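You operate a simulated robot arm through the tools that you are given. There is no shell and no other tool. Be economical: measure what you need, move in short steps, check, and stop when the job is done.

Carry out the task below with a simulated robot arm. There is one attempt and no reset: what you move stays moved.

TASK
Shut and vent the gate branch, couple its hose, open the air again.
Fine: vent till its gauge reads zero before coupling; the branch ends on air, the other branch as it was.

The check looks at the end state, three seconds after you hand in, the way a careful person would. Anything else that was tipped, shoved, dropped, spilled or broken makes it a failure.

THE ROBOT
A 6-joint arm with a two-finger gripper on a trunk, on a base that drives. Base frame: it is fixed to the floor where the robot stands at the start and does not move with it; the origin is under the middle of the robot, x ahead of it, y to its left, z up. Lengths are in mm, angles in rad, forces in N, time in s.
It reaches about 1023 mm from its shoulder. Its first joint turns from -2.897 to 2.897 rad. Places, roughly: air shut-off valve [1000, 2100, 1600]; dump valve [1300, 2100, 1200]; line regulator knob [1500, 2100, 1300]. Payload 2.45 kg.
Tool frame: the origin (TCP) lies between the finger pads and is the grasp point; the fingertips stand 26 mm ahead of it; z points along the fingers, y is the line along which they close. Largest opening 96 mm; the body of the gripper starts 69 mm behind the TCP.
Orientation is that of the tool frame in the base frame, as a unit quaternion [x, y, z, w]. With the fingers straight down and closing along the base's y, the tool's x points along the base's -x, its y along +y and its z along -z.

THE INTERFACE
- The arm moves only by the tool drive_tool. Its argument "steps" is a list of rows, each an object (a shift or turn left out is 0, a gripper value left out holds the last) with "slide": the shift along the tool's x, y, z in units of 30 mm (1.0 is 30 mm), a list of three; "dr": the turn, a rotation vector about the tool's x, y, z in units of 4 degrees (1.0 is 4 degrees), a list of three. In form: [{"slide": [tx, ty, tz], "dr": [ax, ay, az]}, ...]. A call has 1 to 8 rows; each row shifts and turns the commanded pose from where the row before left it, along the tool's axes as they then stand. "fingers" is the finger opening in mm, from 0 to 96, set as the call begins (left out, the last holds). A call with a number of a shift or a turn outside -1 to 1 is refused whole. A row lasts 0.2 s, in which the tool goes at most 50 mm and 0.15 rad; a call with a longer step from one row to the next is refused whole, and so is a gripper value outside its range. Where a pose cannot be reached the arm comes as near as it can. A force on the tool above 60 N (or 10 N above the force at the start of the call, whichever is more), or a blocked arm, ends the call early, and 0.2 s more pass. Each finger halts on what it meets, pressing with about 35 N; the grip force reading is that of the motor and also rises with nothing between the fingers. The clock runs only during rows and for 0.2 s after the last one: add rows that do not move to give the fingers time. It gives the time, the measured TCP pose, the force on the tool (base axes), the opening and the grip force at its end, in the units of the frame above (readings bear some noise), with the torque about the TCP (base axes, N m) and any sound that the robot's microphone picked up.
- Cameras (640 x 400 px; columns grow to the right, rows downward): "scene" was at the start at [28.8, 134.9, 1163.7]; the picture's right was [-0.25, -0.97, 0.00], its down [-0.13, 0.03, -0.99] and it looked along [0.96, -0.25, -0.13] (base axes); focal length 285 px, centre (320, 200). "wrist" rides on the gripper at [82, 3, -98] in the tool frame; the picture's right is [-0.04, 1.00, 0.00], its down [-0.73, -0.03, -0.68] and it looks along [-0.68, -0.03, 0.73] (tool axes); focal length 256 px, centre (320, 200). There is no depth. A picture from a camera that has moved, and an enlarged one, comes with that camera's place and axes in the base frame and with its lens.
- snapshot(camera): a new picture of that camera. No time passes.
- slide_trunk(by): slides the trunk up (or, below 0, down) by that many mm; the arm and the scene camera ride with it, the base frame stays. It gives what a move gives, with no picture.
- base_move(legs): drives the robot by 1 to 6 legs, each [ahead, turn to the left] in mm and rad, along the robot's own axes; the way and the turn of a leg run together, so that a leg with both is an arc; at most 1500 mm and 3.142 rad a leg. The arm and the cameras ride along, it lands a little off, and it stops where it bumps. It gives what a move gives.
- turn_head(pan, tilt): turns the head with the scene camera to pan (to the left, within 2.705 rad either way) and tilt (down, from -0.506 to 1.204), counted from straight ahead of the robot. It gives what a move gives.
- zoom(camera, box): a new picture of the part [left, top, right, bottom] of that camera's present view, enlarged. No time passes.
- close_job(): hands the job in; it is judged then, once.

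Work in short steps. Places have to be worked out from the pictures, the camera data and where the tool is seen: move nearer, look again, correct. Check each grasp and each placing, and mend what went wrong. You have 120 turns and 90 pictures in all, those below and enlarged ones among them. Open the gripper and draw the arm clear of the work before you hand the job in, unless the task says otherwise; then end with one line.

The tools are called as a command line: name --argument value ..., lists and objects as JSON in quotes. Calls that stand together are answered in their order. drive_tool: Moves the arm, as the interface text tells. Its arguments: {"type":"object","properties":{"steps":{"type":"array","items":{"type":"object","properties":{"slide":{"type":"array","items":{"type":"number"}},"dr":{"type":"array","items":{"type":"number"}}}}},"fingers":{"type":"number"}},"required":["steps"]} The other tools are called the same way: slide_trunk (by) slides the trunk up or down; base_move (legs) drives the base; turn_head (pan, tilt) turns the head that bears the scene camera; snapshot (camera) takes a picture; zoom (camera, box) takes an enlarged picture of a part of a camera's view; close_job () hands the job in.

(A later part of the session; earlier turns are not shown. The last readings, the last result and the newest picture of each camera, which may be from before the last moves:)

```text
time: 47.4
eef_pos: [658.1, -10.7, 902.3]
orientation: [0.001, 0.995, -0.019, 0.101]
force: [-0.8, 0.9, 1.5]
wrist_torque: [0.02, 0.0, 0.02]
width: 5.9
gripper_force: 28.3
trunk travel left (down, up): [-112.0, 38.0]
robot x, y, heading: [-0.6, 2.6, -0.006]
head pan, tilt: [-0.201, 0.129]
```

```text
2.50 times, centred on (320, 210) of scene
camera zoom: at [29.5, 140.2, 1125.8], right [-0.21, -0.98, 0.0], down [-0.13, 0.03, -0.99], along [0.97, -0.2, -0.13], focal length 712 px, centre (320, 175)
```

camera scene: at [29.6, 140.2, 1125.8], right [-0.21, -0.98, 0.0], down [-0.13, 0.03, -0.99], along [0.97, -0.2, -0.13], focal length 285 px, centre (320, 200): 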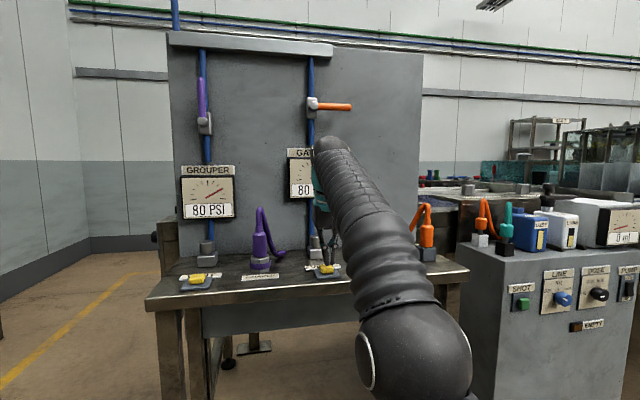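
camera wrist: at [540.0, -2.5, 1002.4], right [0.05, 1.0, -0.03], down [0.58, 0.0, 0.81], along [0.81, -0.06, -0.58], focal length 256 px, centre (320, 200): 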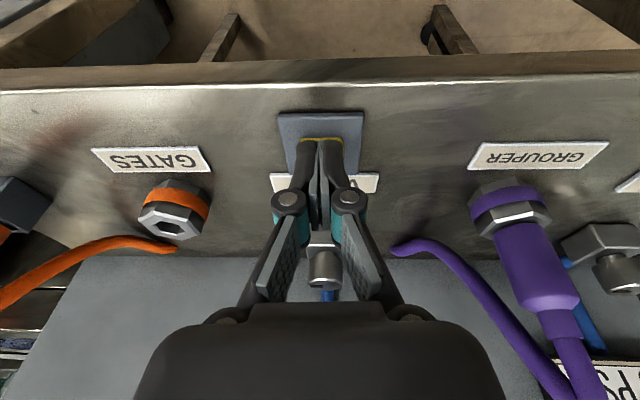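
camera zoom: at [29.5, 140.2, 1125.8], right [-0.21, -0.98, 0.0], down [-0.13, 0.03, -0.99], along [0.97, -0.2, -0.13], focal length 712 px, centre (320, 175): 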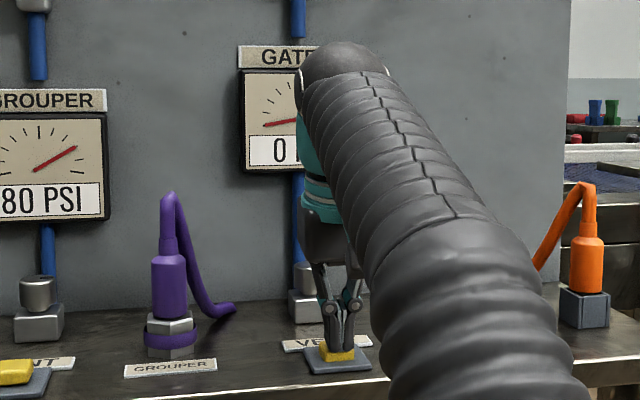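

Gauge reads 0. I release the button by rising, then check the gauge holds zero and look at the plug.

drive_tool --steps '[{"slide": [0, 0, -0.8]}, {"slide": [0, 0, -0.8]}, {"slide": [0, -1, -0.8]}, {"slide": [0, -1, 0], "dr": [0, 0.5, 0]}, {"slide": [0, -1, 0], "dr": [0, 0.5, 0]}, {"slide": [0, -1, 0], "dr": [0, 0.5, 0]}, {"slide": [0, -1, 0], "dr": [0, 0.5, 0]}, {"slide": [0, -1, 0], "dr": [0, 0.5, 0]}]'

snapshot --camera "wrist"

snapshot --camera "scene"

```text
time: 49.2
eef_pos: [596.7, -179.2, 913.2]
orientation: [0.003, 1.0, -0.021, 0.015]
force: [0.1, -0.1, -0.7]
wrist_torque: [-0.03, -0.01, 0.0]
width: 0.0
gripper_force: 28.9
out of reach, approached as far as the arm can: row 3, 4, 5, 6, 7, 8
trunk travel left (down, up): [-112.0, 38.0]
robot x, y, heading: [2.4, 0.9, -0.002]
head pan, tilt: [-0.201, 0.129]
```

```text
57 pictures are left
camera wrist: at [512.3, -172.7, 1010.0], right [0.05, 1.0, -0.04], down [0.71, -0.01, 0.7], along [0.7, -0.06, -0.71], focal length 256 px, centre (320, 200)
```

wrist: 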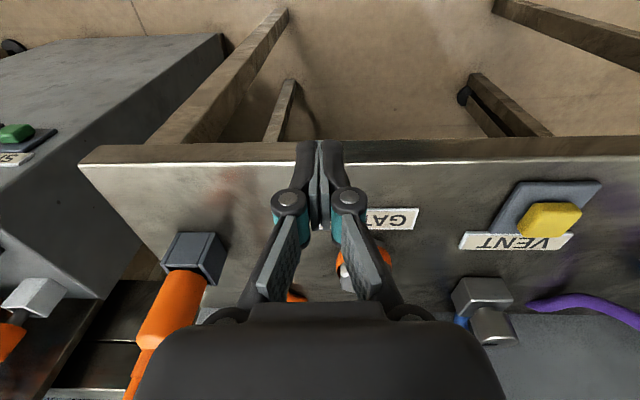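

```text
56 pictures are left
camera scene: at [29.6, 140.3, 1125.8], right [-0.21, -0.98, 0.0], down [-0.13, 0.03, -0.99], along [0.97, -0.2, -0.13], focal length 285 px, centre (320, 200)
```

scene: 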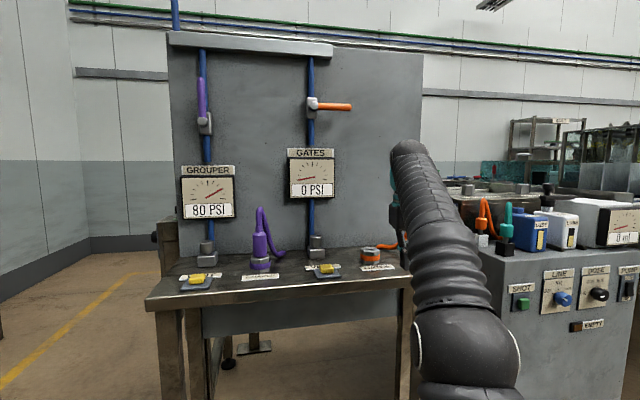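

Vented, 0 PSI. The plug must be reached from a closer base position; I first pull the tool back and up, open the gripper, then drive ahead.

drive_tool --fingers 70 --steps '[{"slide": [1, 0, -0.5]}, {"slide": [1, 0, -0.5]}, {"slide": [1, 0, -1]}, {"slide": [1, 0, -1]}, {"slide": [1, -1, 0]}, {"slide": [0, -1, 0]}]'

base_move --legs '[[190, 0]]'

turn_head --pan -0.5 --tilt 0.4

snapshot --camera "wrist"

snapshot --camera "scene"

```text
time: 50.6
eef_pos: [435.1, -232.0, 973.8]
orientation: [0.002, 1.0, -0.02, 0.015]
force: [0.5, 0.1, 0.3]
wrist_torque: [-0.06, 0.02, -0.01]
width: 70.1
gripper_force: 0.0
out of reach, approached as far as the arm can: row 3, 4
trunk travel left (down, up): [-112.0, 38.0]
robot x, y, heading: [-1.3, 3.5, 0.002]
head pan, tilt: [-0.201, 0.129]
```

```text
time: 52.2
eef_pos: [628.1, -233.1, 973.1]
orientation: [0.003, 1.0, -0.019, 0.015]
force: [0.0, 0.2, -0.6]
wrist_torque: [0.02, 0.0, 0.0]
width: 69.8
gripper_force: 0.1
trunk travel left (down, up): [-112.0, 38.0]
robot x, y, heading: [193.7, -4.6, -0.005]
head pan, tilt: [-0.201, 0.129]
```

```text
time: 53.0
eef_pos: [629.5, -233.0, 972.9]
orientation: [0.003, 1.0, -0.02, 0.015]
force: [0.3, 0.5, -0.2]
wrist_torque: [0.01, -0.01, -0.01]
width: 69.9
gripper_force: 0.1
trunk travel left (down, up): [-112.0, 38.0]
robot x, y, heading: [193.4, -2.2, -0.006]
head pan, tilt: [-0.499, 0.4]
```

```text
55 pictures are left
camera wrist: at [544.2, -226.9, 1069.6], right [0.05, 1.0, -0.04], down [0.71, -0.01, 0.7], along [0.7, -0.06, -0.71], focal length 256 px, centre (320, 200)
```

wrist: 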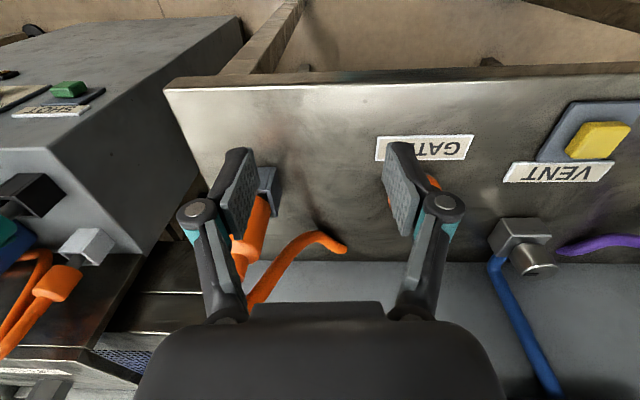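

```text
54 pictures are left
camera scene: at [213.0, 113.2, 1100.7], right [-0.48, -0.88, 0.0], down [-0.34, 0.19, -0.92], along [0.81, -0.44, -0.39], focal length 285 px, centre (320, 200)
```

scene: 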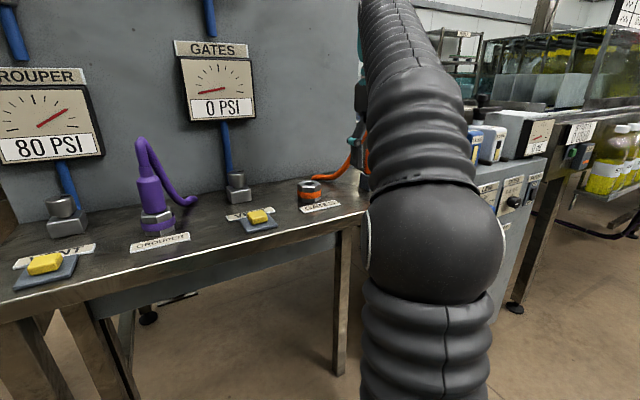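

The bench plug is left-ahead of the tool. The hose leaves it toward [831,-215], so I'll yaw the gripper ~39° so the hose passes between the fingers, and approach along that line. Move right first, then yaw.

drive_tool --steps '[{"slide": [0.2, -1, 0]}, {"slide": [0.2, -1, 0]}, {"slide": [0.2, -1, 0]}, {"slide": [0, -1, 0]}, {"slide": [0, -0.6, 0]}]'

drive_tool --steps '[{"dr": [0, 0, -1]}, {"dr": [0, 0, -1]}, {"dr": [0, 0, -1]}, {"dr": [0, 0, -1]}, {"dr": [0, 0, -1]}, {"dr": [0, 0, -1]}, {"dr": [0, 0, -1]}, {"dr": [0, 0, -1]}]'

snapshot --camera "wrist"

snapshot --camera "scene"

```text
time: 54.2
eef_pos: [602.5, -364.3, 952.0]
orientation: [0.002, 1.0, -0.021, 0.016]
force: [0.4, 0.5, -0.6]
wrist_torque: [0.02, -0.01, 0.0]
width: 70.1
gripper_force: 0.2
out of reach, approached as far as the arm can: row 1, 2, 3, 4, 5
trunk travel left (down, up): [-112.0, 38.0]
robot x, y, heading: [192.8, 0.6, -0.002]
head pan, tilt: [-0.499, 0.4]
```

```text
time: 56.0
eef_pos: [601.9, -364.1, 951.0]
orientation: [-0.274, 0.961, -0.025, 0.01]
force: [0.8, -0.1, 0.0]
wrist_torque: [-0.03, -0.01, -0.02]
width: 70.0
gripper_force: 0.0
trunk travel left (down, up): [-112.0, 38.0]
robot x, y, heading: [192.1, 2.0, -0.006]
head pan, tilt: [-0.499, 0.4]
```

```text
53 pictures are left
camera wrist: at [527.9, -401.8, 1050.8], right [-0.49, 0.87, -0.05], down [0.62, 0.39, 0.68], along [0.61, 0.3, -0.73], focal length 256 px, centre (320, 200)
```

wrist: 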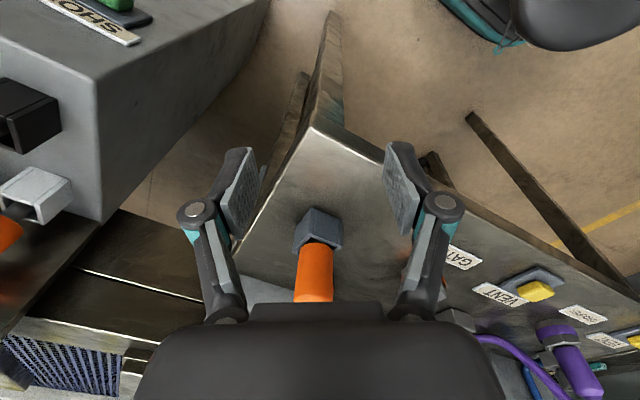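

```text
52 pictures are left
camera scene: at [213.0, 113.1, 1100.6], right [-0.48, -0.88, 0.0], down [-0.34, 0.19, -0.92], along [0.81, -0.45, -0.39], focal length 285 px, centre (320, 200)
```

scene: 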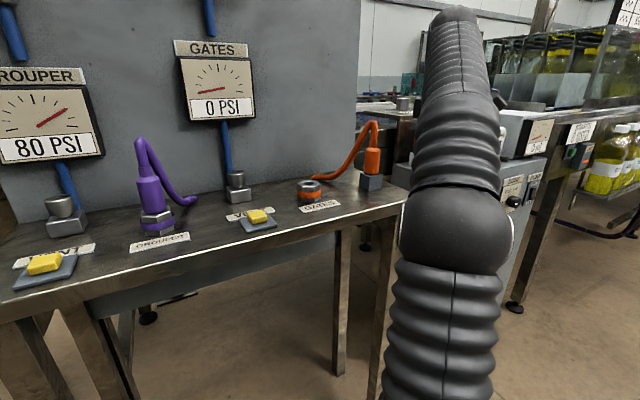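

Height is limiting at this radius; I need the base about 90 mm closer and the trunk back up. I check base clearance to the bench by looking down.

turn_head --pan 0.1 --tilt 1.1

snapshot --camera "scene"

```text
time: 57.1
eef_pos: [601.5, -365.1, 952.9]
orientation: [-0.273, 0.962, -0.025, 0.01]
force: [-0.4, -0.3, 0.0]
wrist_torque: [0.0, -0.03, 0.02]
width: 70.3
gripper_force: 0.1
trunk travel left (down, up): [-112.0, 38.0]
robot x, y, heading: [193.8, -0.3, -0.006]
head pan, tilt: [0.099, 1.1]
```

```text
51 pictures are left
camera scene: at [194.8, 163.8, 1043.9], right [0.09, -1.0, 0.0], down [-0.89, -0.08, -0.45], along [0.45, 0.04, -0.89], focal length 285 px, centre (320, 200)
```

scene: 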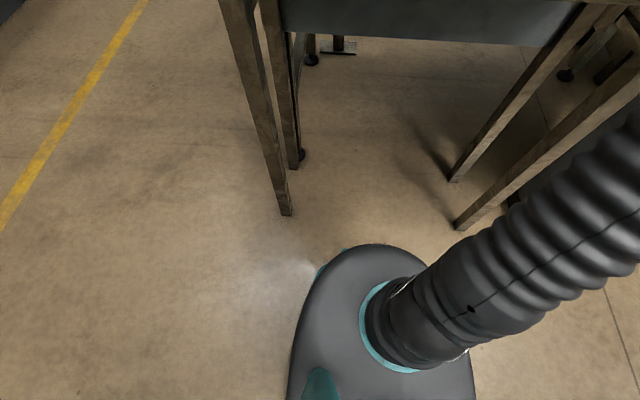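

Base clears the legs well (legs at y≈±335). I pull the tool back 100 mm, straighten its tilt, raise the trunk and drive 100 mm ahead.

drive_tool --steps '[{"slide": [0.57, 0.35, 0], "dr": [-0.4, 0, 0]}, {"slide": [0.57, 0.35, 0], "dr": [-0.4, 0, 0]}, {"slide": [0.57, 0.35, 0]}, {"slide": [0.57, 0.35, 0]}, {"slide": [0.57, 0.35, 0]}]'

slide_trunk --by 38

base_move --legs '[[100, 0]]'

turn_head --pan -0.5 --tilt 0.4

snapshot --camera "wrist"

snapshot --camera "scene"

```text
time: 58.3
eef_pos: [500.1, -363.1, 947.7]
orientation: [-0.273, 0.962, 0.003, 0.001]
force: [0.1, -0.6, -0.6]
wrist_torque: [0.03, 0.0, 0.01]
width: 70.1
gripper_force: 0.0
out of reach, approached as far as the arm can: row 2
trunk travel left (down, up): [-112.0, 38.0]
robot x, y, heading: [194.3, -2.6, -0.0]
head pan, tilt: [0.099, 1.1]
```

```text
time: 59.1
eef_pos: [499.8, -364.2, 986.4]
orientation: [-0.274, 0.962, 0.003, 0.001]
force: [0.2, 0.3, -0.4]
wrist_torque: [0.0, 0.01, 0.0]
width: 70.0
gripper_force: 0.0
trunk travel left (down, up): [-150.0, 0.0]
robot x, y, heading: [189.5, -1.3, -0.005]
head pan, tilt: [0.099, 1.1]
```

```text
time: 60.2
eef_pos: [599.2, -365.4, 984.8]
orientation: [-0.274, 0.962, 0.003, 0.001]
force: [0.2, 0.3, 0.8]
wrist_torque: [0.01, 0.01, -0.02]
width: 69.8
gripper_force: 0.1
trunk travel left (down, up): [-150.0, 0.0]
robot x, y, heading: [293.4, -3.8, 0.002]
head pan, tilt: [0.099, 1.1]
```

```text
time: 61.3
eef_pos: [600.0, -364.0, 985.9]
orientation: [-0.273, 0.962, 0.003, 0.001]
force: [0.2, 0.3, -0.4]
wrist_torque: [0.0, 0.01, 0.0]
width: 70.1
gripper_force: 0.1
trunk travel left (down, up): [-150.0, 0.0]
robot x, y, heading: [290.4, -2.5, -0.003]
head pan, tilt: [-0.499, 0.4]
```

```text
50 pictures are left
camera wrist: at [529.3, -405.7, 1084.7], right [-0.49, 0.87, 0.01], down [0.64, 0.36, 0.68], along [0.59, 0.34, -0.73], focal length 256 px, centre (320, 200)
```

wrist: 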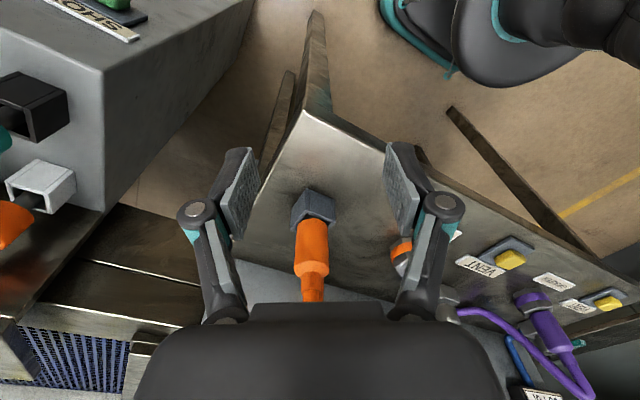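

```text
49 pictures are left
camera scene: at [312.0, 112.7, 1138.6], right [-0.48, -0.88, 0.0], down [-0.34, 0.19, -0.92], along [0.81, -0.44, -0.39], focal length 285 px, centre (320, 200)
```

scene: 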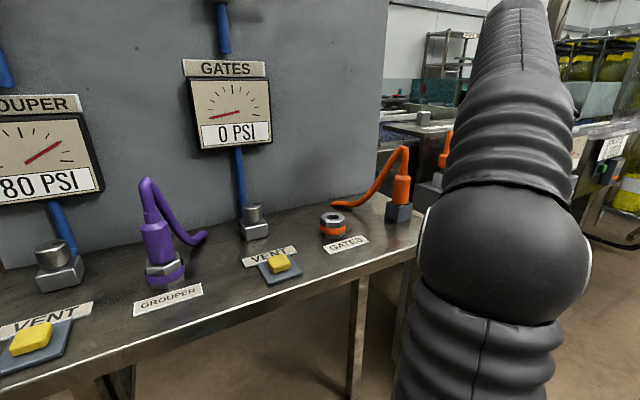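

Plug axis ≈[723,-303], body z≈889–955. I advance partway along the tool's -x with a small sideways correction and descend to z≈953, then recheck.

drive_tool --steps '[{"slide": [-0.5, -0.38, 0.3]}, {"slide": [-0.5, 0, 0.3]}, {"slide": [-0.5, 0, 0.3]}, {"slide": [-0.5, 0, 0.2]}]'

snapshot --camera "wrist"

snapshot --camera "scene"

```text
time: 62.3
eef_pos: [656.0, -342.2, 952.1]
orientation: [-0.274, 0.962, 0.002, 0.001]
force: [0.3, -0.9, -0.9]
wrist_torque: [0.0, -0.02, 0.0]
width: 70.0
gripper_force: 0.0
trunk travel left (down, up): [-150.0, 0.0]
robot x, y, heading: [290.8, -2.9, -0.002]
head pan, tilt: [-0.499, 0.4]
```

```text
48 pictures are left
camera wrist: at [585.2, -384.6, 1051.0], right [-0.49, 0.87, 0.01], down [0.64, 0.36, 0.68], along [0.59, 0.34, -0.73], focal length 256 px, centre (320, 200)
```

wrist: 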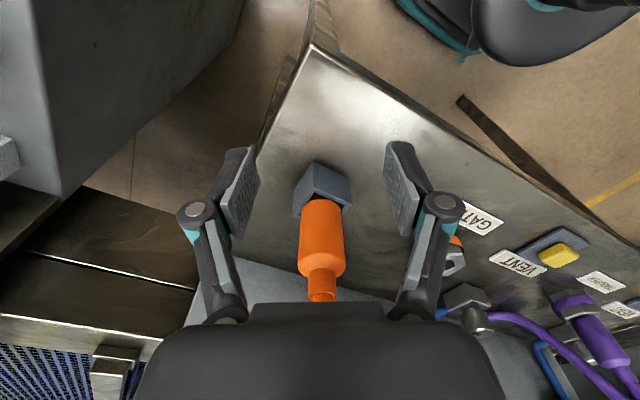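

```text
47 pictures are left
camera scene: at [311.9, 112.6, 1138.7], right [-0.48, -0.88, 0.0], down [-0.34, 0.19, -0.92], along [0.81, -0.44, -0.39], focal length 285 px, centre (320, 200)
```

scene: 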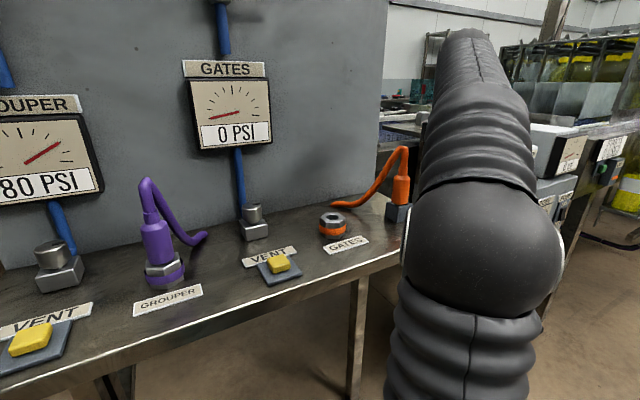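

Plug is centred. I advance ~77 mm to bring it between the pads.

drive_tool --steps '[{"slide": [-0.85, 0, 0]}, {"slide": [-0.85, 0, 0]}, {"slide": [-0.85, -0.04, 0]}]'

snapshot --camera "wrist"

zoom --camera "scene" --box '[300, 100, 460, 240]'

```text
time: 63.1
eef_pos: [725.0, -303.8, 952.5]
orientation: [-0.274, 0.962, 0.003, 0.001]
force: [-0.2, -0.4, 0.6]
wrist_torque: [-0.01, -0.02, 0.02]
width: 70.0
gripper_force: 0.1
trunk travel left (down, up): [-150.0, 0.0]
robot x, y, heading: [294.4, -1.1, -0.005]
head pan, tilt: [-0.499, 0.4]
```

```text
46 pictures are left
camera wrist: at [652.5, -345.8, 1051.7], right [-0.49, 0.87, 0.01], down [0.64, 0.36, 0.68], along [0.59, 0.34, -0.73], focal length 256 px, centre (320, 200)
```

wrist: 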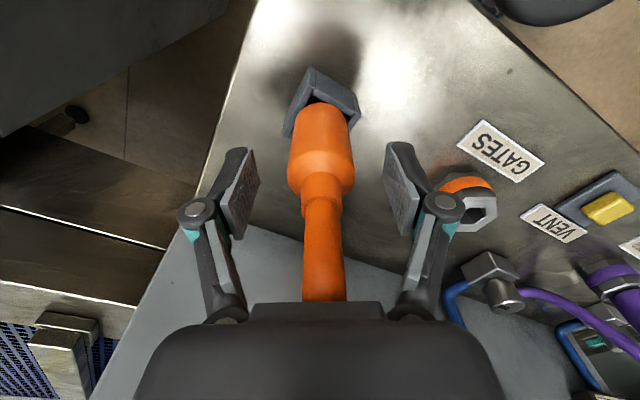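

```text
2.86 times, centred on (380, 170) of scene
camera zoom: at [311.8, 112.7, 1138.6], right [-0.48, -0.88, 0.0], down [-0.34, 0.19, -0.92], along [0.81, -0.44, -0.39], focal length 814 px, centre (149, 286)
```

zoom: 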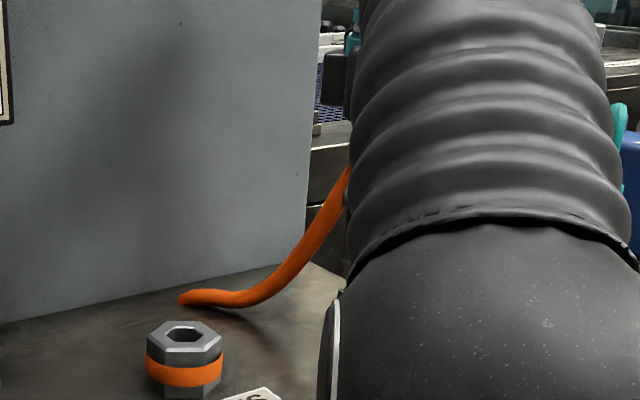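

The body's shoulder sits at TCP level, so the lower 26 mm of pads engage the body. I lower 4 mm and close.

drive_tool --fingers 70 --steps '[{"slide": [0, 0, 0.13]}]'

drive_tool --fingers 20 --steps '[{"slide": [0, 0, 0]}, {"slide": [0, 0, 0]}, {"slide": [0, 0, 0]}, {"slide": [0, 0, 0]}]'

snapshot --camera "wrist"

```text
time: 63.5
eef_pos: [724.4, -303.3, 949.2]
orientation: [-0.274, 0.962, 0.003, 0.001]
force: [-0.1, -0.2, -0.4]
wrist_torque: [-0.04, 0.06, -0.06]
width: 69.7
gripper_force: 0.1
trunk travel left (down, up): [-150.0, 0.0]
robot x, y, heading: [293.9, -1.4, -0.003]
head pan, tilt: [-0.499, 0.4]
```

```text
time: 64.5
eef_pos: [723.3, -304.0, 949.3]
orientation: [-0.274, 0.962, 0.003, 0.002]
force: [0.1, 0.6, 5.1]
wrist_torque: [0.03, 0.04, 0.0]
width: 32.8
gripper_force: 35.1
trunk travel left (down, up): [-150.0, 0.0]
robot x, y, heading: [290.1, -1.9, -0.003]
head pan, tilt: [-0.499, 0.4]
```

```text
44 pictures are left
camera wrist: at [652.3, -345.4, 1048.3], right [-0.49, 0.87, 0.01], down [0.64, 0.36, 0.68], along [0.59, 0.34, -0.73], focal length 256 px, centre (320, 200)
```

wrist: 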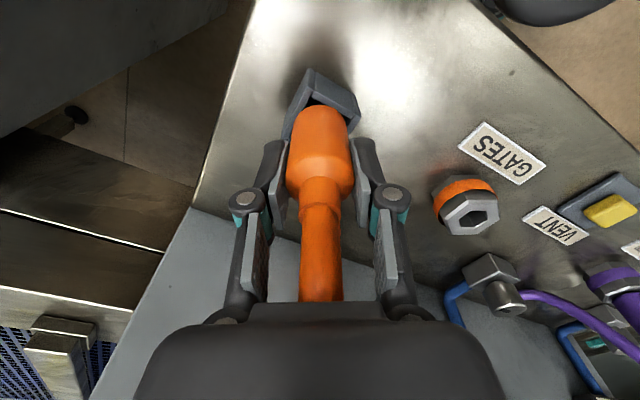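

Gripped at 33 mm. I lift straight up gently.

drive_tool --steps '[{"slide": [0, 0, -0.3]}, {"slide": [0, 0, -0.3]}, {"slide": [0, 0, -0.4]}, {"slide": [0, 0, -0.5]}, {"slide": [0, 0, -0.3]}]'

snapshot --camera "wrist"

snapshot --camera "scene"

```text
time: 65.7
eef_pos: [718.1, -300.3, 986.0]
orientation: [-0.274, 0.962, 0.001, 0.002]
force: [-0.1, -0.3, -1.0]
wrist_torque: [0.01, 0.0, 0.02]
width: 32.1
gripper_force: 34.4
out of reach, approached as far as the arm can: row 4, 5
trunk travel left (down, up): [-150.0, 0.0]
robot x, y, heading: [291.1, -0.0, -0.002]
head pan, tilt: [-0.499, 0.4]
```

```text
43 pictures are left
camera wrist: at [647.0, -341.3, 1084.4], right [-0.49, 0.87, 0.0], down [0.64, 0.36, 0.68], along [0.59, 0.34, -0.73], focal length 256 px, centre (320, 200)
```

wrist: 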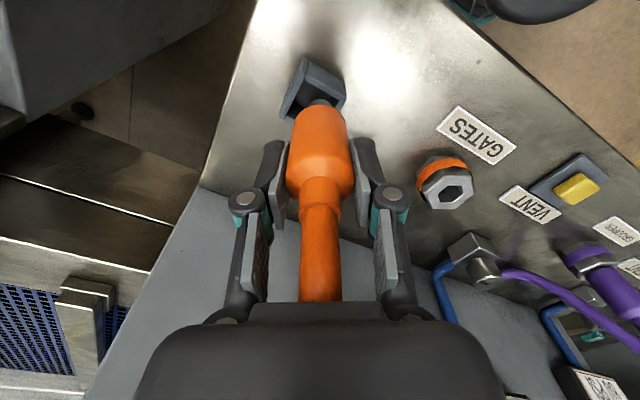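

```text
42 pictures are left
camera scene: at [312.1, 112.6, 1138.6], right [-0.48, -0.88, 0.0], down [-0.34, 0.19, -0.92], along [0.81, -0.44, -0.39], focal length 285 px, centre (320, 200)
```

scene: 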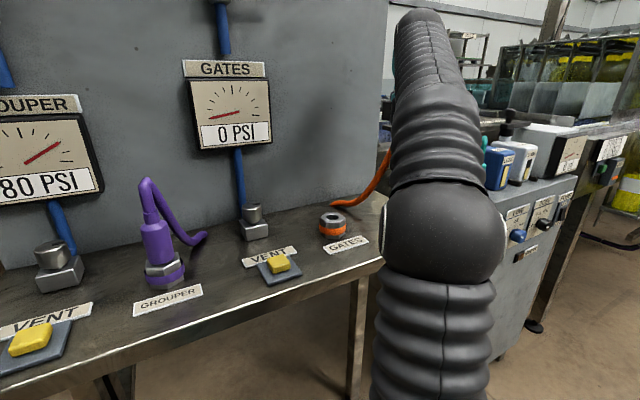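

Lifted 37 mm with near zero force. I zoom to check whether the nose is clear of the holder.

zoom --camera "wrist" --box '[260, 30, 380, 150]'

```text
3.33 times, centred on (320, 90) of wrist
camera zoom: at [647.0, -341.3, 1084.4], right [-0.49, 0.87, 0.0], down [0.64, 0.36, 0.68], along [0.59, 0.34, -0.73], focal length 853 px, centre (320, 567)
```

zoom: 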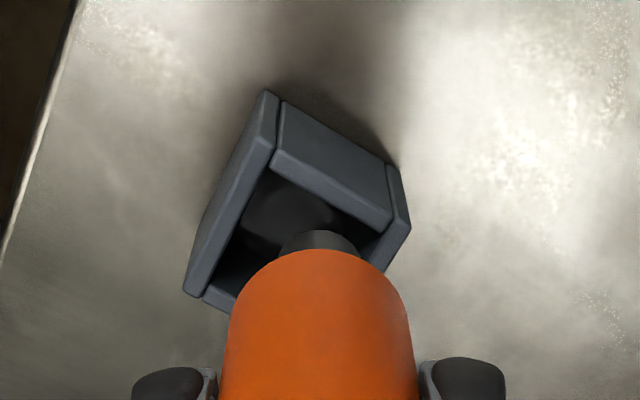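

The nose appears above/at the cup rim. I gain some height by moving slightly toward the robot while rising, watching the force.

drive_tool --steps '[{"slide": [0.2, 0.1, -0.3]}, {"slide": [0.2, 0.2, -0.3]}]'

snapshot --camera "wrist"

```text
time: 66.3
eef_pos: [699.2, -295.1, 990.6]
orientation: [-0.274, 0.962, 0.002, 0.003]
force: [0.5, -0.5, -1.6]
wrist_torque: [-0.01, 0.01, -0.02]
width: 32.5
gripper_force: 34.6
out of reach, approached as far as the arm can: row 1, 2
trunk travel left (down, up): [-150.0, 0.0]
robot x, y, heading: [291.9, -1.2, -0.005]
head pan, tilt: [-0.499, 0.4]
```

```text
40 pictures are left
camera wrist: at [627.8, -336.5, 1090.2], right [-0.49, 0.87, 0.0], down [0.64, 0.36, 0.68], along [0.59, 0.34, -0.73], focal length 256 px, centre (320, 200)
```

wrist: 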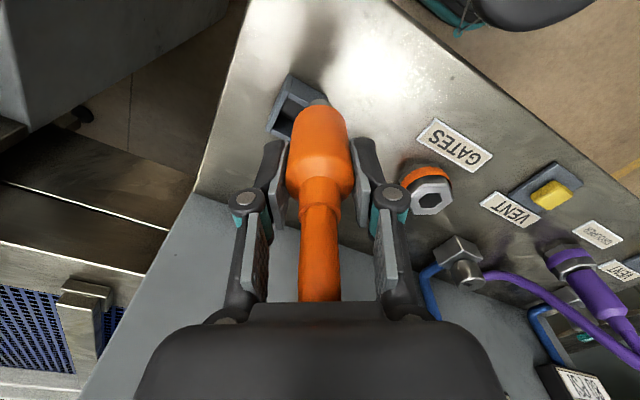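

The plug is free of the holder. Fitting estimated at [728,-147,897]. I carry the plug to ~[690,-147], rising, then yaw the tool back.

drive_tool --steps '[{"slide": [-0.46, 0.87, 0]}, {"slide": [-0.46, 0.87, 0]}, {"slide": [-0.46, 0.87, 0]}, {"slide": [-0.46, 0.87, 0]}, {"slide": [-0.46, 0.87, 0]}, {"slide": [0, 0, -0.4]}, {"slide": [0, 0, -0.4]}]'

drive_tool --steps '[{"dr": [0, 0, 1]}, {"dr": [0, 0, 1]}, {"dr": [0, 0, 1]}, {"dr": [0, 0, 1]}, {"dr": [0, 0, 1]}, {"dr": [0, 0, 1]}, {"dr": [0, 0, 1]}, {"dr": [0, 0, 1]}]'

snapshot --camera "wrist"

snapshot --camera "scene"

```text
time: 67.9
eef_pos: [689.9, -145.5, 1009.6]
orientation: [-0.273, 0.962, 0.001, 0.003]
force: [-0.2, 1.2, -0.7]
wrist_torque: [-0.01, 0.0, -0.01]
width: 32.1
gripper_force: 34.7
out of reach, approached as far as the arm can: row 7
trunk travel left (down, up): [-150.0, 0.0]
robot x, y, heading: [290.0, -0.3, -0.003]
head pan, tilt: [-0.499, 0.4]
```

```text
time: 69.7
eef_pos: [689.8, -148.5, 1008.2]
orientation: [0.003, 1.0, 0.004, 0.001]
force: [0.5, 0.6, -0.4]
wrist_torque: [0.01, -0.04, 0.01]
width: 32.6
gripper_force: 35.0
trunk travel left (down, up): [-150.0, 0.0]
robot x, y, heading: [290.6, 1.5, -0.003]
head pan, tilt: [-0.499, 0.4]
```

```text
39 pictures are left
camera wrist: at [607.4, -145.5, 1107.9], right [0.05, 1.0, 0.01], down [0.73, -0.04, 0.68], along [0.68, -0.03, -0.73], focal length 256 px, centre (320, 200)
```

wrist: 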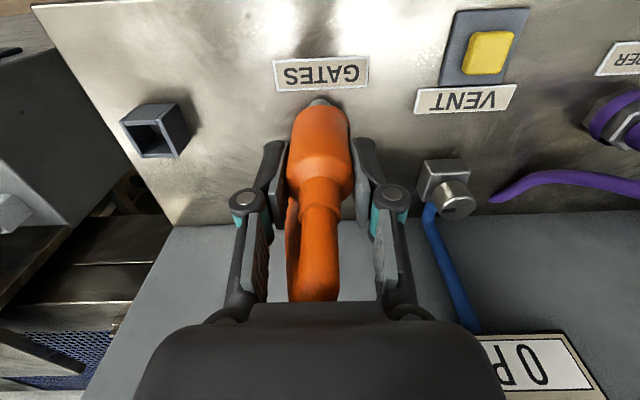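

```text
38 pictures are left
camera scene: at [312.1, 112.8, 1138.6], right [-0.48, -0.88, 0.0], down [-0.34, 0.19, -0.92], along [0.81, -0.44, -0.39], focal length 285 px, centre (320, 200)
```

scene: 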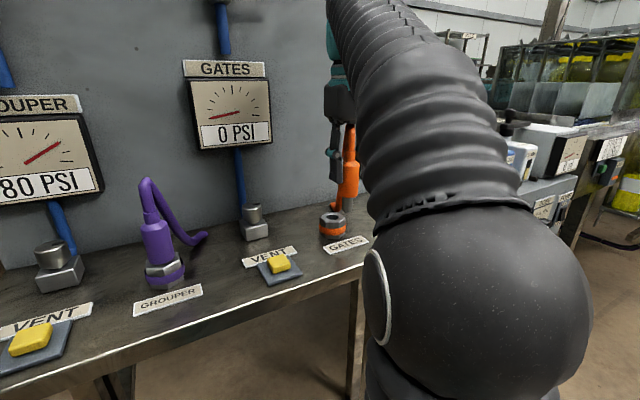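

Both plug and fitting are visible in the scene camera; I zoom in to measure.

zoom --camera "scene" --box '[290, 120, 400, 250]'

```text
3.08 times, centred on (345, 185) of scene
camera zoom: at [312.1, 112.8, 1138.6], right [-0.48, -0.88, 0.0], down [-0.34, 0.19, -0.92], along [0.81, -0.44, -0.39], focal length 877 px, centre (243, 246)
```

zoom: 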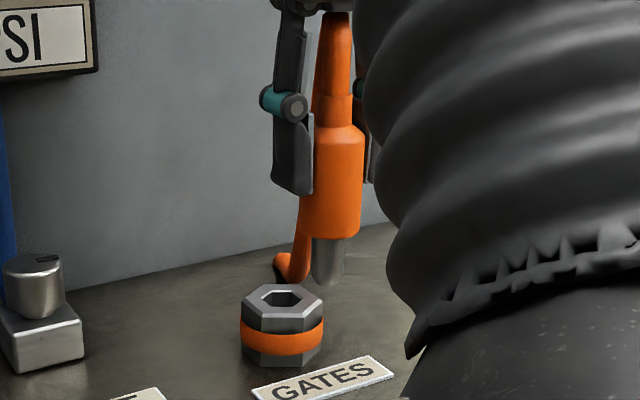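

Table z≈857, fitting ≈[729,-143,896], nose is ~28 mm long below the body (bottom ≈ TCP−88). I move to hover over the fitting with the nose ~10 mm above it and compare directly.

drive_tool --steps '[{"slide": [-0.6, 0.11, 0]}, {"slide": [-0.65, 0.11, 0.25]}]'

zoom --camera "wrist" --box '[240, 30, 400, 150]'

zoom --camera "scene" --box '[280, 140, 380, 250]'

```text
time: 70.3
eef_pos: [726.2, -140.6, 1003.1]
orientation: [0.002, 1.0, 0.004, 0.001]
force: [-1.4, 0.6, -1.3]
wrist_torque: [-0.01, -0.03, -0.02]
width: 32.5
gripper_force: 35.4
trunk travel left (down, up): [-150.0, 0.0]
robot x, y, heading: [287.8, 0.8, -0.003]
head pan, tilt: [-0.499, 0.4]
```

```text
3.33 times, centred on (320, 90) of wrist
camera zoom: at [644.6, -138.4, 1101.8], right [0.04, 1.0, 0.01], down [0.73, -0.04, 0.68], along [0.68, -0.02, -0.73], focal length 853 px, centre (320, 567)
```

zoom: 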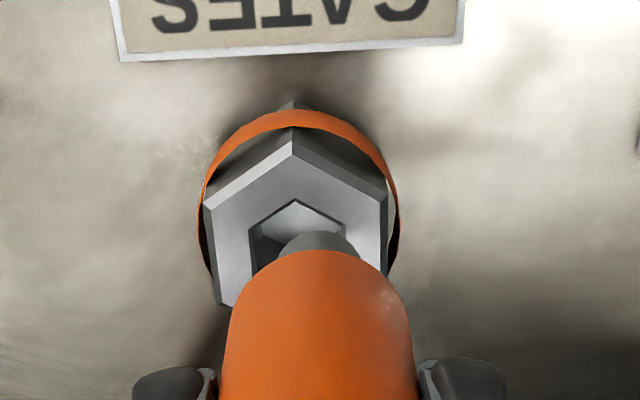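

```text
3.64 times, centred on (330, 195) of scene
camera zoom: at [311.8, 112.8, 1138.6], right [-0.48, -0.88, 0.0], down [-0.34, 0.19, -0.92], along [0.81, -0.44, -0.39], focal length 1036 px, centre (284, 218)
```

zoom: 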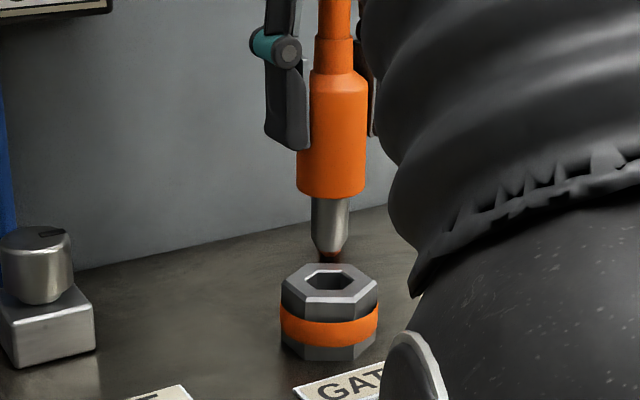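

Relative view: the fitting centre is about +8 mm in x and −5 mm in y of the nose (both cameras agree). I correct and check again.

drive_tool --steps '[{"slide": [-0.27, -0.167, 0]}, {"slide": [0, 0, 0]}]'

zoom --camera "wrist" --box '[240, 30, 400, 150]'

zoom --camera "scene" --box '[280, 140, 380, 250]'

```text
time: 70.9
eef_pos: [733.6, -146.3, 1001.2]
orientation: [0.001, 1.0, 0.004, 0.0]
force: [-0.1, 0.1, -1.1]
wrist_torque: [-0.01, -0.01, -0.03]
width: 32.3
gripper_force: 34.6
trunk travel left (down, up): [-150.0, 0.0]
robot x, y, heading: [286.6, -0.6, -0.007]
head pan, tilt: [-0.499, 0.4]
```

```text
3.33 times, centred on (320, 90) of wrist
camera zoom: at [653.0, -143.4, 1101.1], right [0.04, 1.0, 0.01], down [0.73, -0.04, 0.68], along [0.68, -0.02, -0.73], focal length 853 px, centre (320, 567)
```

zoom: 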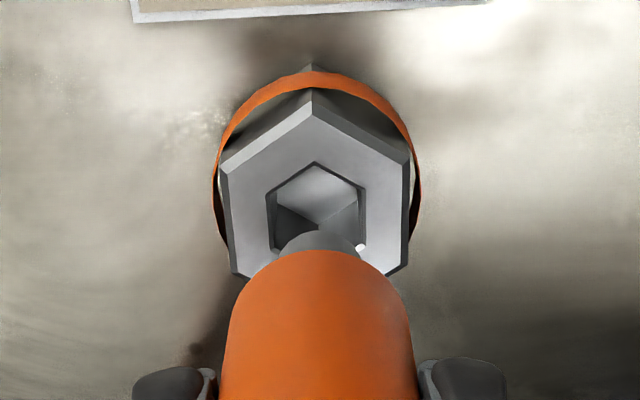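

```text
3.64 times, centred on (330, 195) of scene
camera zoom: at [312.1, 112.8, 1138.6], right [-0.48, -0.88, 0.0], down [-0.34, 0.19, -0.92], along [0.81, -0.44, -0.39], focal length 1036 px, centre (284, 218)
```

zoom: 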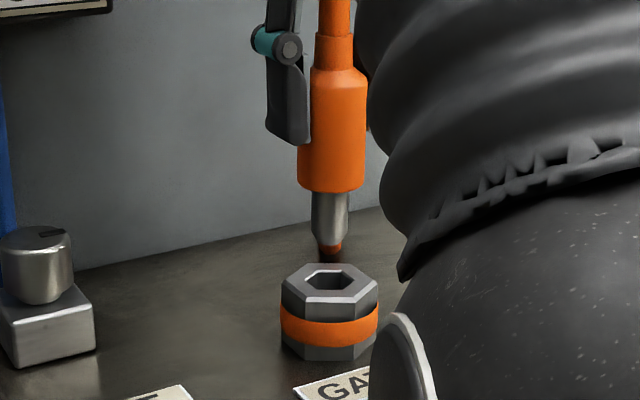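

Both cameras show nose and hole aligned. I descend slowly, watching force.

drive_tool --steps '[{"slide": [0, 0, 0.2]}, {"slide": [0, 0, 0.2]}, {"slide": [0, 0, 0.2]}, {"slide": [0, 0, 0.2]}]'

zoom --camera "wrist" --box '[240, 30, 400, 150]'

zoom --camera "scene" --box '[280, 140, 380, 250]'

```text
time: 71.9
eef_pos: [733.3, -145.3, 978.5]
orientation: [0.002, 1.0, 0.004, 0.0]
force: [-0.7, -0.1, -0.9]
wrist_torque: [0.01, 0.03, 0.03]
width: 32.6
gripper_force: 35.0
trunk travel left (down, up): [-150.0, 0.0]
robot x, y, heading: [289.5, -1.9, -0.002]
head pan, tilt: [-0.499, 0.4]
```

```text
3.33 times, centred on (320, 90) of wrist
camera zoom: at [653.1, -143.8, 1077.0], right [0.04, 1.0, 0.01], down [0.73, -0.04, 0.68], along [0.68, -0.02, -0.73], focal length 853 px, centre (320, 567)
```

zoom: 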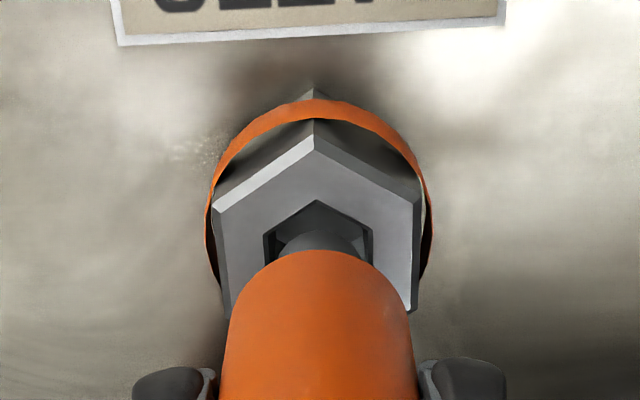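

```text
3.64 times, centred on (330, 195) of scene
camera zoom: at [312.1, 112.8, 1138.6], right [-0.48, -0.88, 0.0], down [-0.34, 0.19, -0.92], along [0.81, -0.44, -0.39], focal length 1036 px, centre (284, 218)
```

zoom: 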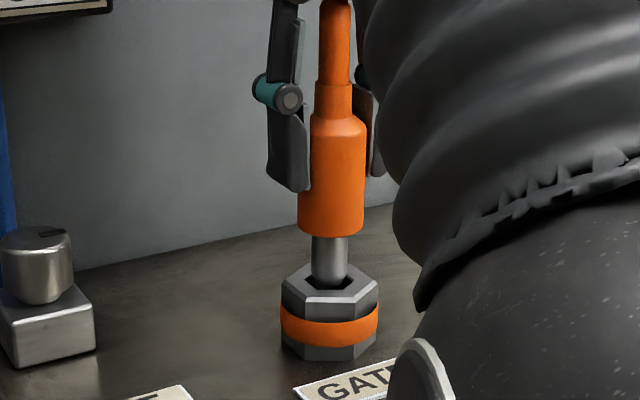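

The nose is entering the hole without force. I keep descending in small steps.

drive_tool --steps '[{"slide": [0, 0, 0.2]}, {"slide": [0, 0, 0.2]}, {"slide": [0, 0, 0.15]}, {"slide": [0, 0, 0.15]}]'

zoom --camera "scene" --box '[280, 140, 380, 250]'

```text
time: 72.9
eef_pos: [734.5, -145.4, 956.9]
orientation: [0.001, 1.0, 0.004, 0.0]
force: [-1.5, -0.1, -0.7]
wrist_torque: [-0.06, 0.05, 0.01]
width: 32.2
gripper_force: 35.3
trunk travel left (down, up): [-150.0, 0.0]
robot x, y, heading: [289.6, 2.7, -0.003]
head pan, tilt: [-0.499, 0.4]
```

```text
3.64 times, centred on (330, 195) of scene
camera zoom: at [312.0, 112.7, 1138.7], right [-0.48, -0.88, 0.0], down [-0.34, 0.19, -0.92], along [0.81, -0.44, -0.39], focal length 1036 px, centre (284, 218)
```

zoom: 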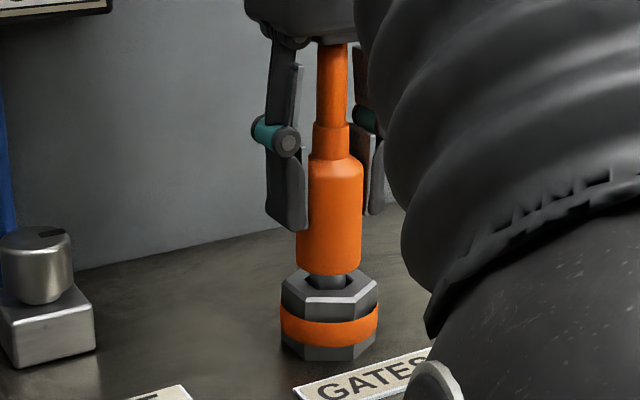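

Nearly seated; a few mm remain. I press on until resistance/click.

drive_tool --steps '[{"slide": [0, 0, 0.12]}, {"slide": [0, 0, 0.1]}, {"slide": [0, 0, 0.1]}, {"slide": [0, 0, 0.1]}]'

zoom --camera "scene" --box '[280, 140, 380, 250]'

```text
time: 73.9
eef_pos: [733.0, -144.4, 947.4]
orientation: [0.002, 1.0, 0.003, 0.002]
force: [0.4, -1.0, 30.3]
wrist_torque: [-0.01, 0.08, 0.01]
width: 32.9
gripper_force: 34.7
trunk travel left (down, up): [-150.0, 0.0]
robot x, y, heading: [290.2, -3.9, 0.0]
head pan, tilt: [-0.499, 0.4]
```

```text
3.64 times, centred on (330, 195) of scene
camera zoom: at [311.0, 113.1, 1139.1], right [-0.48, -0.88, 0.0], down [-0.34, 0.19, -0.92], along [0.81, -0.44, -0.39], focal length 1036 px, centre (284, 218)
```

zoom: 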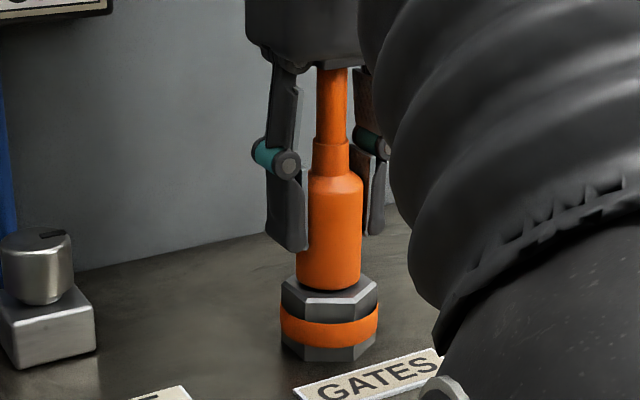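

Contact at 30 N, body on the nut. No click yet; I press a little harder (limit 60 N) and compare with the grouper coupling.

drive_tool --steps '[{"slide": [0, 0, 0.1]}, {"slide": [0, 0, 0.1]}, {"slide": [0, 0, 0.1]}]'

zoom --camera "scene" --box '[130, 140, 380, 300]'

```text
time: 74.7
eef_pos: [733.9, -144.8, 935.2]
orientation: [0.002, 1.0, 0.003, 0.001]
force: [0.1, -1.6, 31.0]
wrist_torque: [-0.07, 0.13, 0.0]
width: 32.6
gripper_force: 34.8
trunk travel left (down, up): [-150.0, 0.0]
robot x, y, heading: [291.9, -3.0, -0.001]
head pan, tilt: [-0.499, 0.4]
```

```text
2.50 times, centred on (255, 220) of scene
camera zoom: at [311.0, 113.0, 1138.7], right [-0.48, -0.88, 0.0], down [-0.34, 0.19, -0.92], along [0.81, -0.44, -0.39], focal length 712 px, centre (482, 150)
```

zoom: 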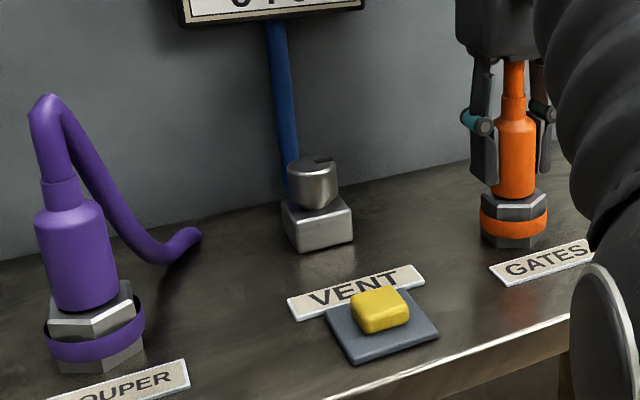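

The fingers slid along the plug rather than pushing it on; it seems at its stop. I look closely at both couplings before releasing.

zoom --camera "scene" --box '[305, 150, 365, 245]'

zoom --camera "scene" --box '[125, 170, 215, 305]'

zoom --camera "wrist" --box '[220, 10, 420, 310]'

```text
4.21 times, centred on (335, 198) of scene
camera zoom: at [311.0, 113.0, 1138.7], right [-0.48, -0.88, 0.0], down [-0.34, 0.19, -0.92], along [0.81, -0.44, -0.39], focal length 1200 px, centre (257, 210)
```

zoom: 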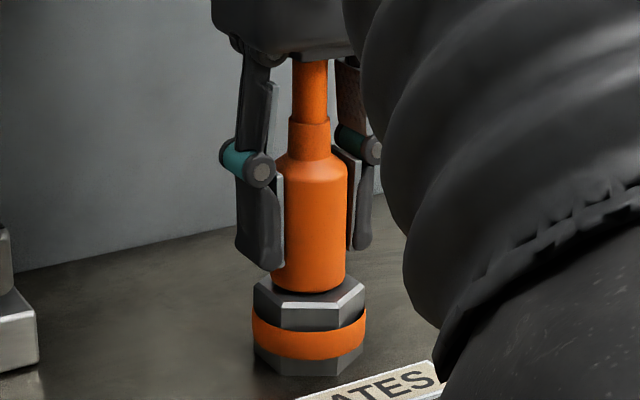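

```text
2.96 times, centred on (170, 238) of scene
camera zoom: at [311.0, 113.0, 1138.7], right [-0.48, -0.88, 0.0], down [-0.34, 0.19, -0.92], along [0.81, -0.44, -0.39], focal length 844 px, centre (764, 89)
```

zoom: 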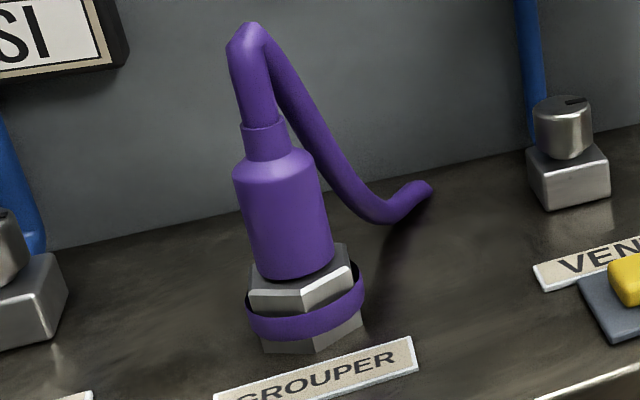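

```text
1.33 times, centred on (320, 160) of wrist
camera zoom: at [652.7, -142.8, 1034.9], right [0.04, 1.0, 0.01], down [0.73, -0.04, 0.68], along [0.68, -0.03, -0.73], focal length 341 px, centre (320, 253)
```

zoom: 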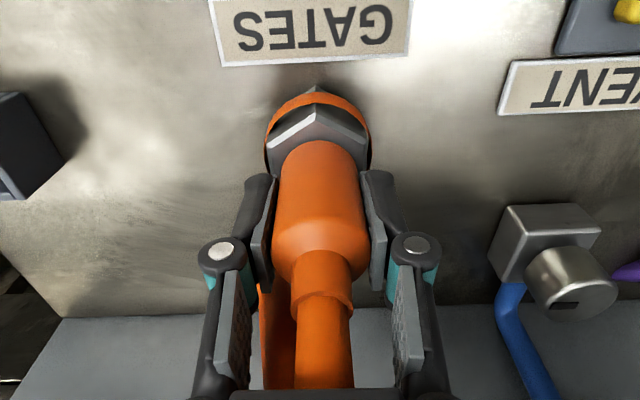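

Seated flush just like the grouper's. I open, rise slightly, and withdraw toward the robot with the fingers straddling the plug.

drive_tool --fingers 66 --steps '[{"slide": [0, 0, 0]}, {"slide": [0, 0, 0]}, {"slide": [0, 0, -0.25]}, {"slide": [0, 0, -0.25]}]'

zoom --camera "scene" --box '[280, 110, 400, 250]'

snapshot --camera "wrist"

```text
time: 75.7
eef_pos: [735.3, -145.8, 949.9]
orientation: [0.001, 1.0, 0.004, 0.0]
force: [0.9, 0.2, -0.5]
wrist_torque: [0.02, -0.02, 0.01]
width: 65.9
gripper_force: 0.0
trunk travel left (down, up): [-150.0, 0.0]
robot x, y, heading: [292.7, 0.2, -0.003]
head pan, tilt: [-0.499, 0.4]
```

```text
2.86 times, centred on (340, 180) of scene
camera zoom: at [312.0, 112.8, 1138.6], right [-0.48, -0.88, 0.0], down [-0.34, 0.19, -0.92], along [0.81, -0.44, -0.39], focal length 814 px, centre (263, 257)
```

zoom: 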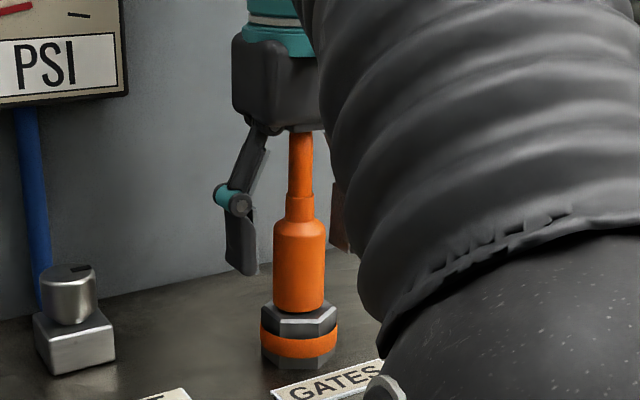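

```text
23 pictures are left
camera wrist: at [653.7, -143.1, 1048.9], right [0.04, 1.0, 0.01], down [0.73, -0.04, 0.68], along [0.68, -0.02, -0.73], focal length 256 px, centre (320, 200)
```

wrist: 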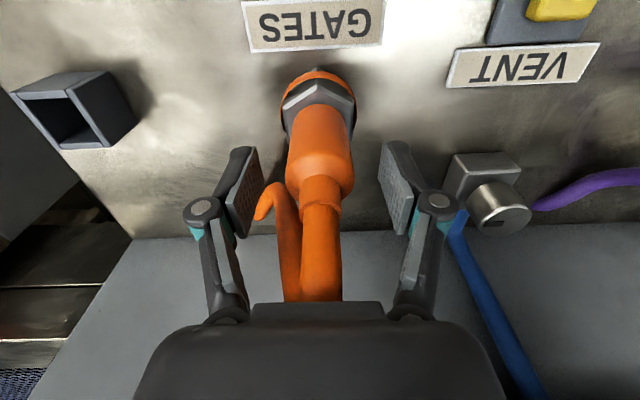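

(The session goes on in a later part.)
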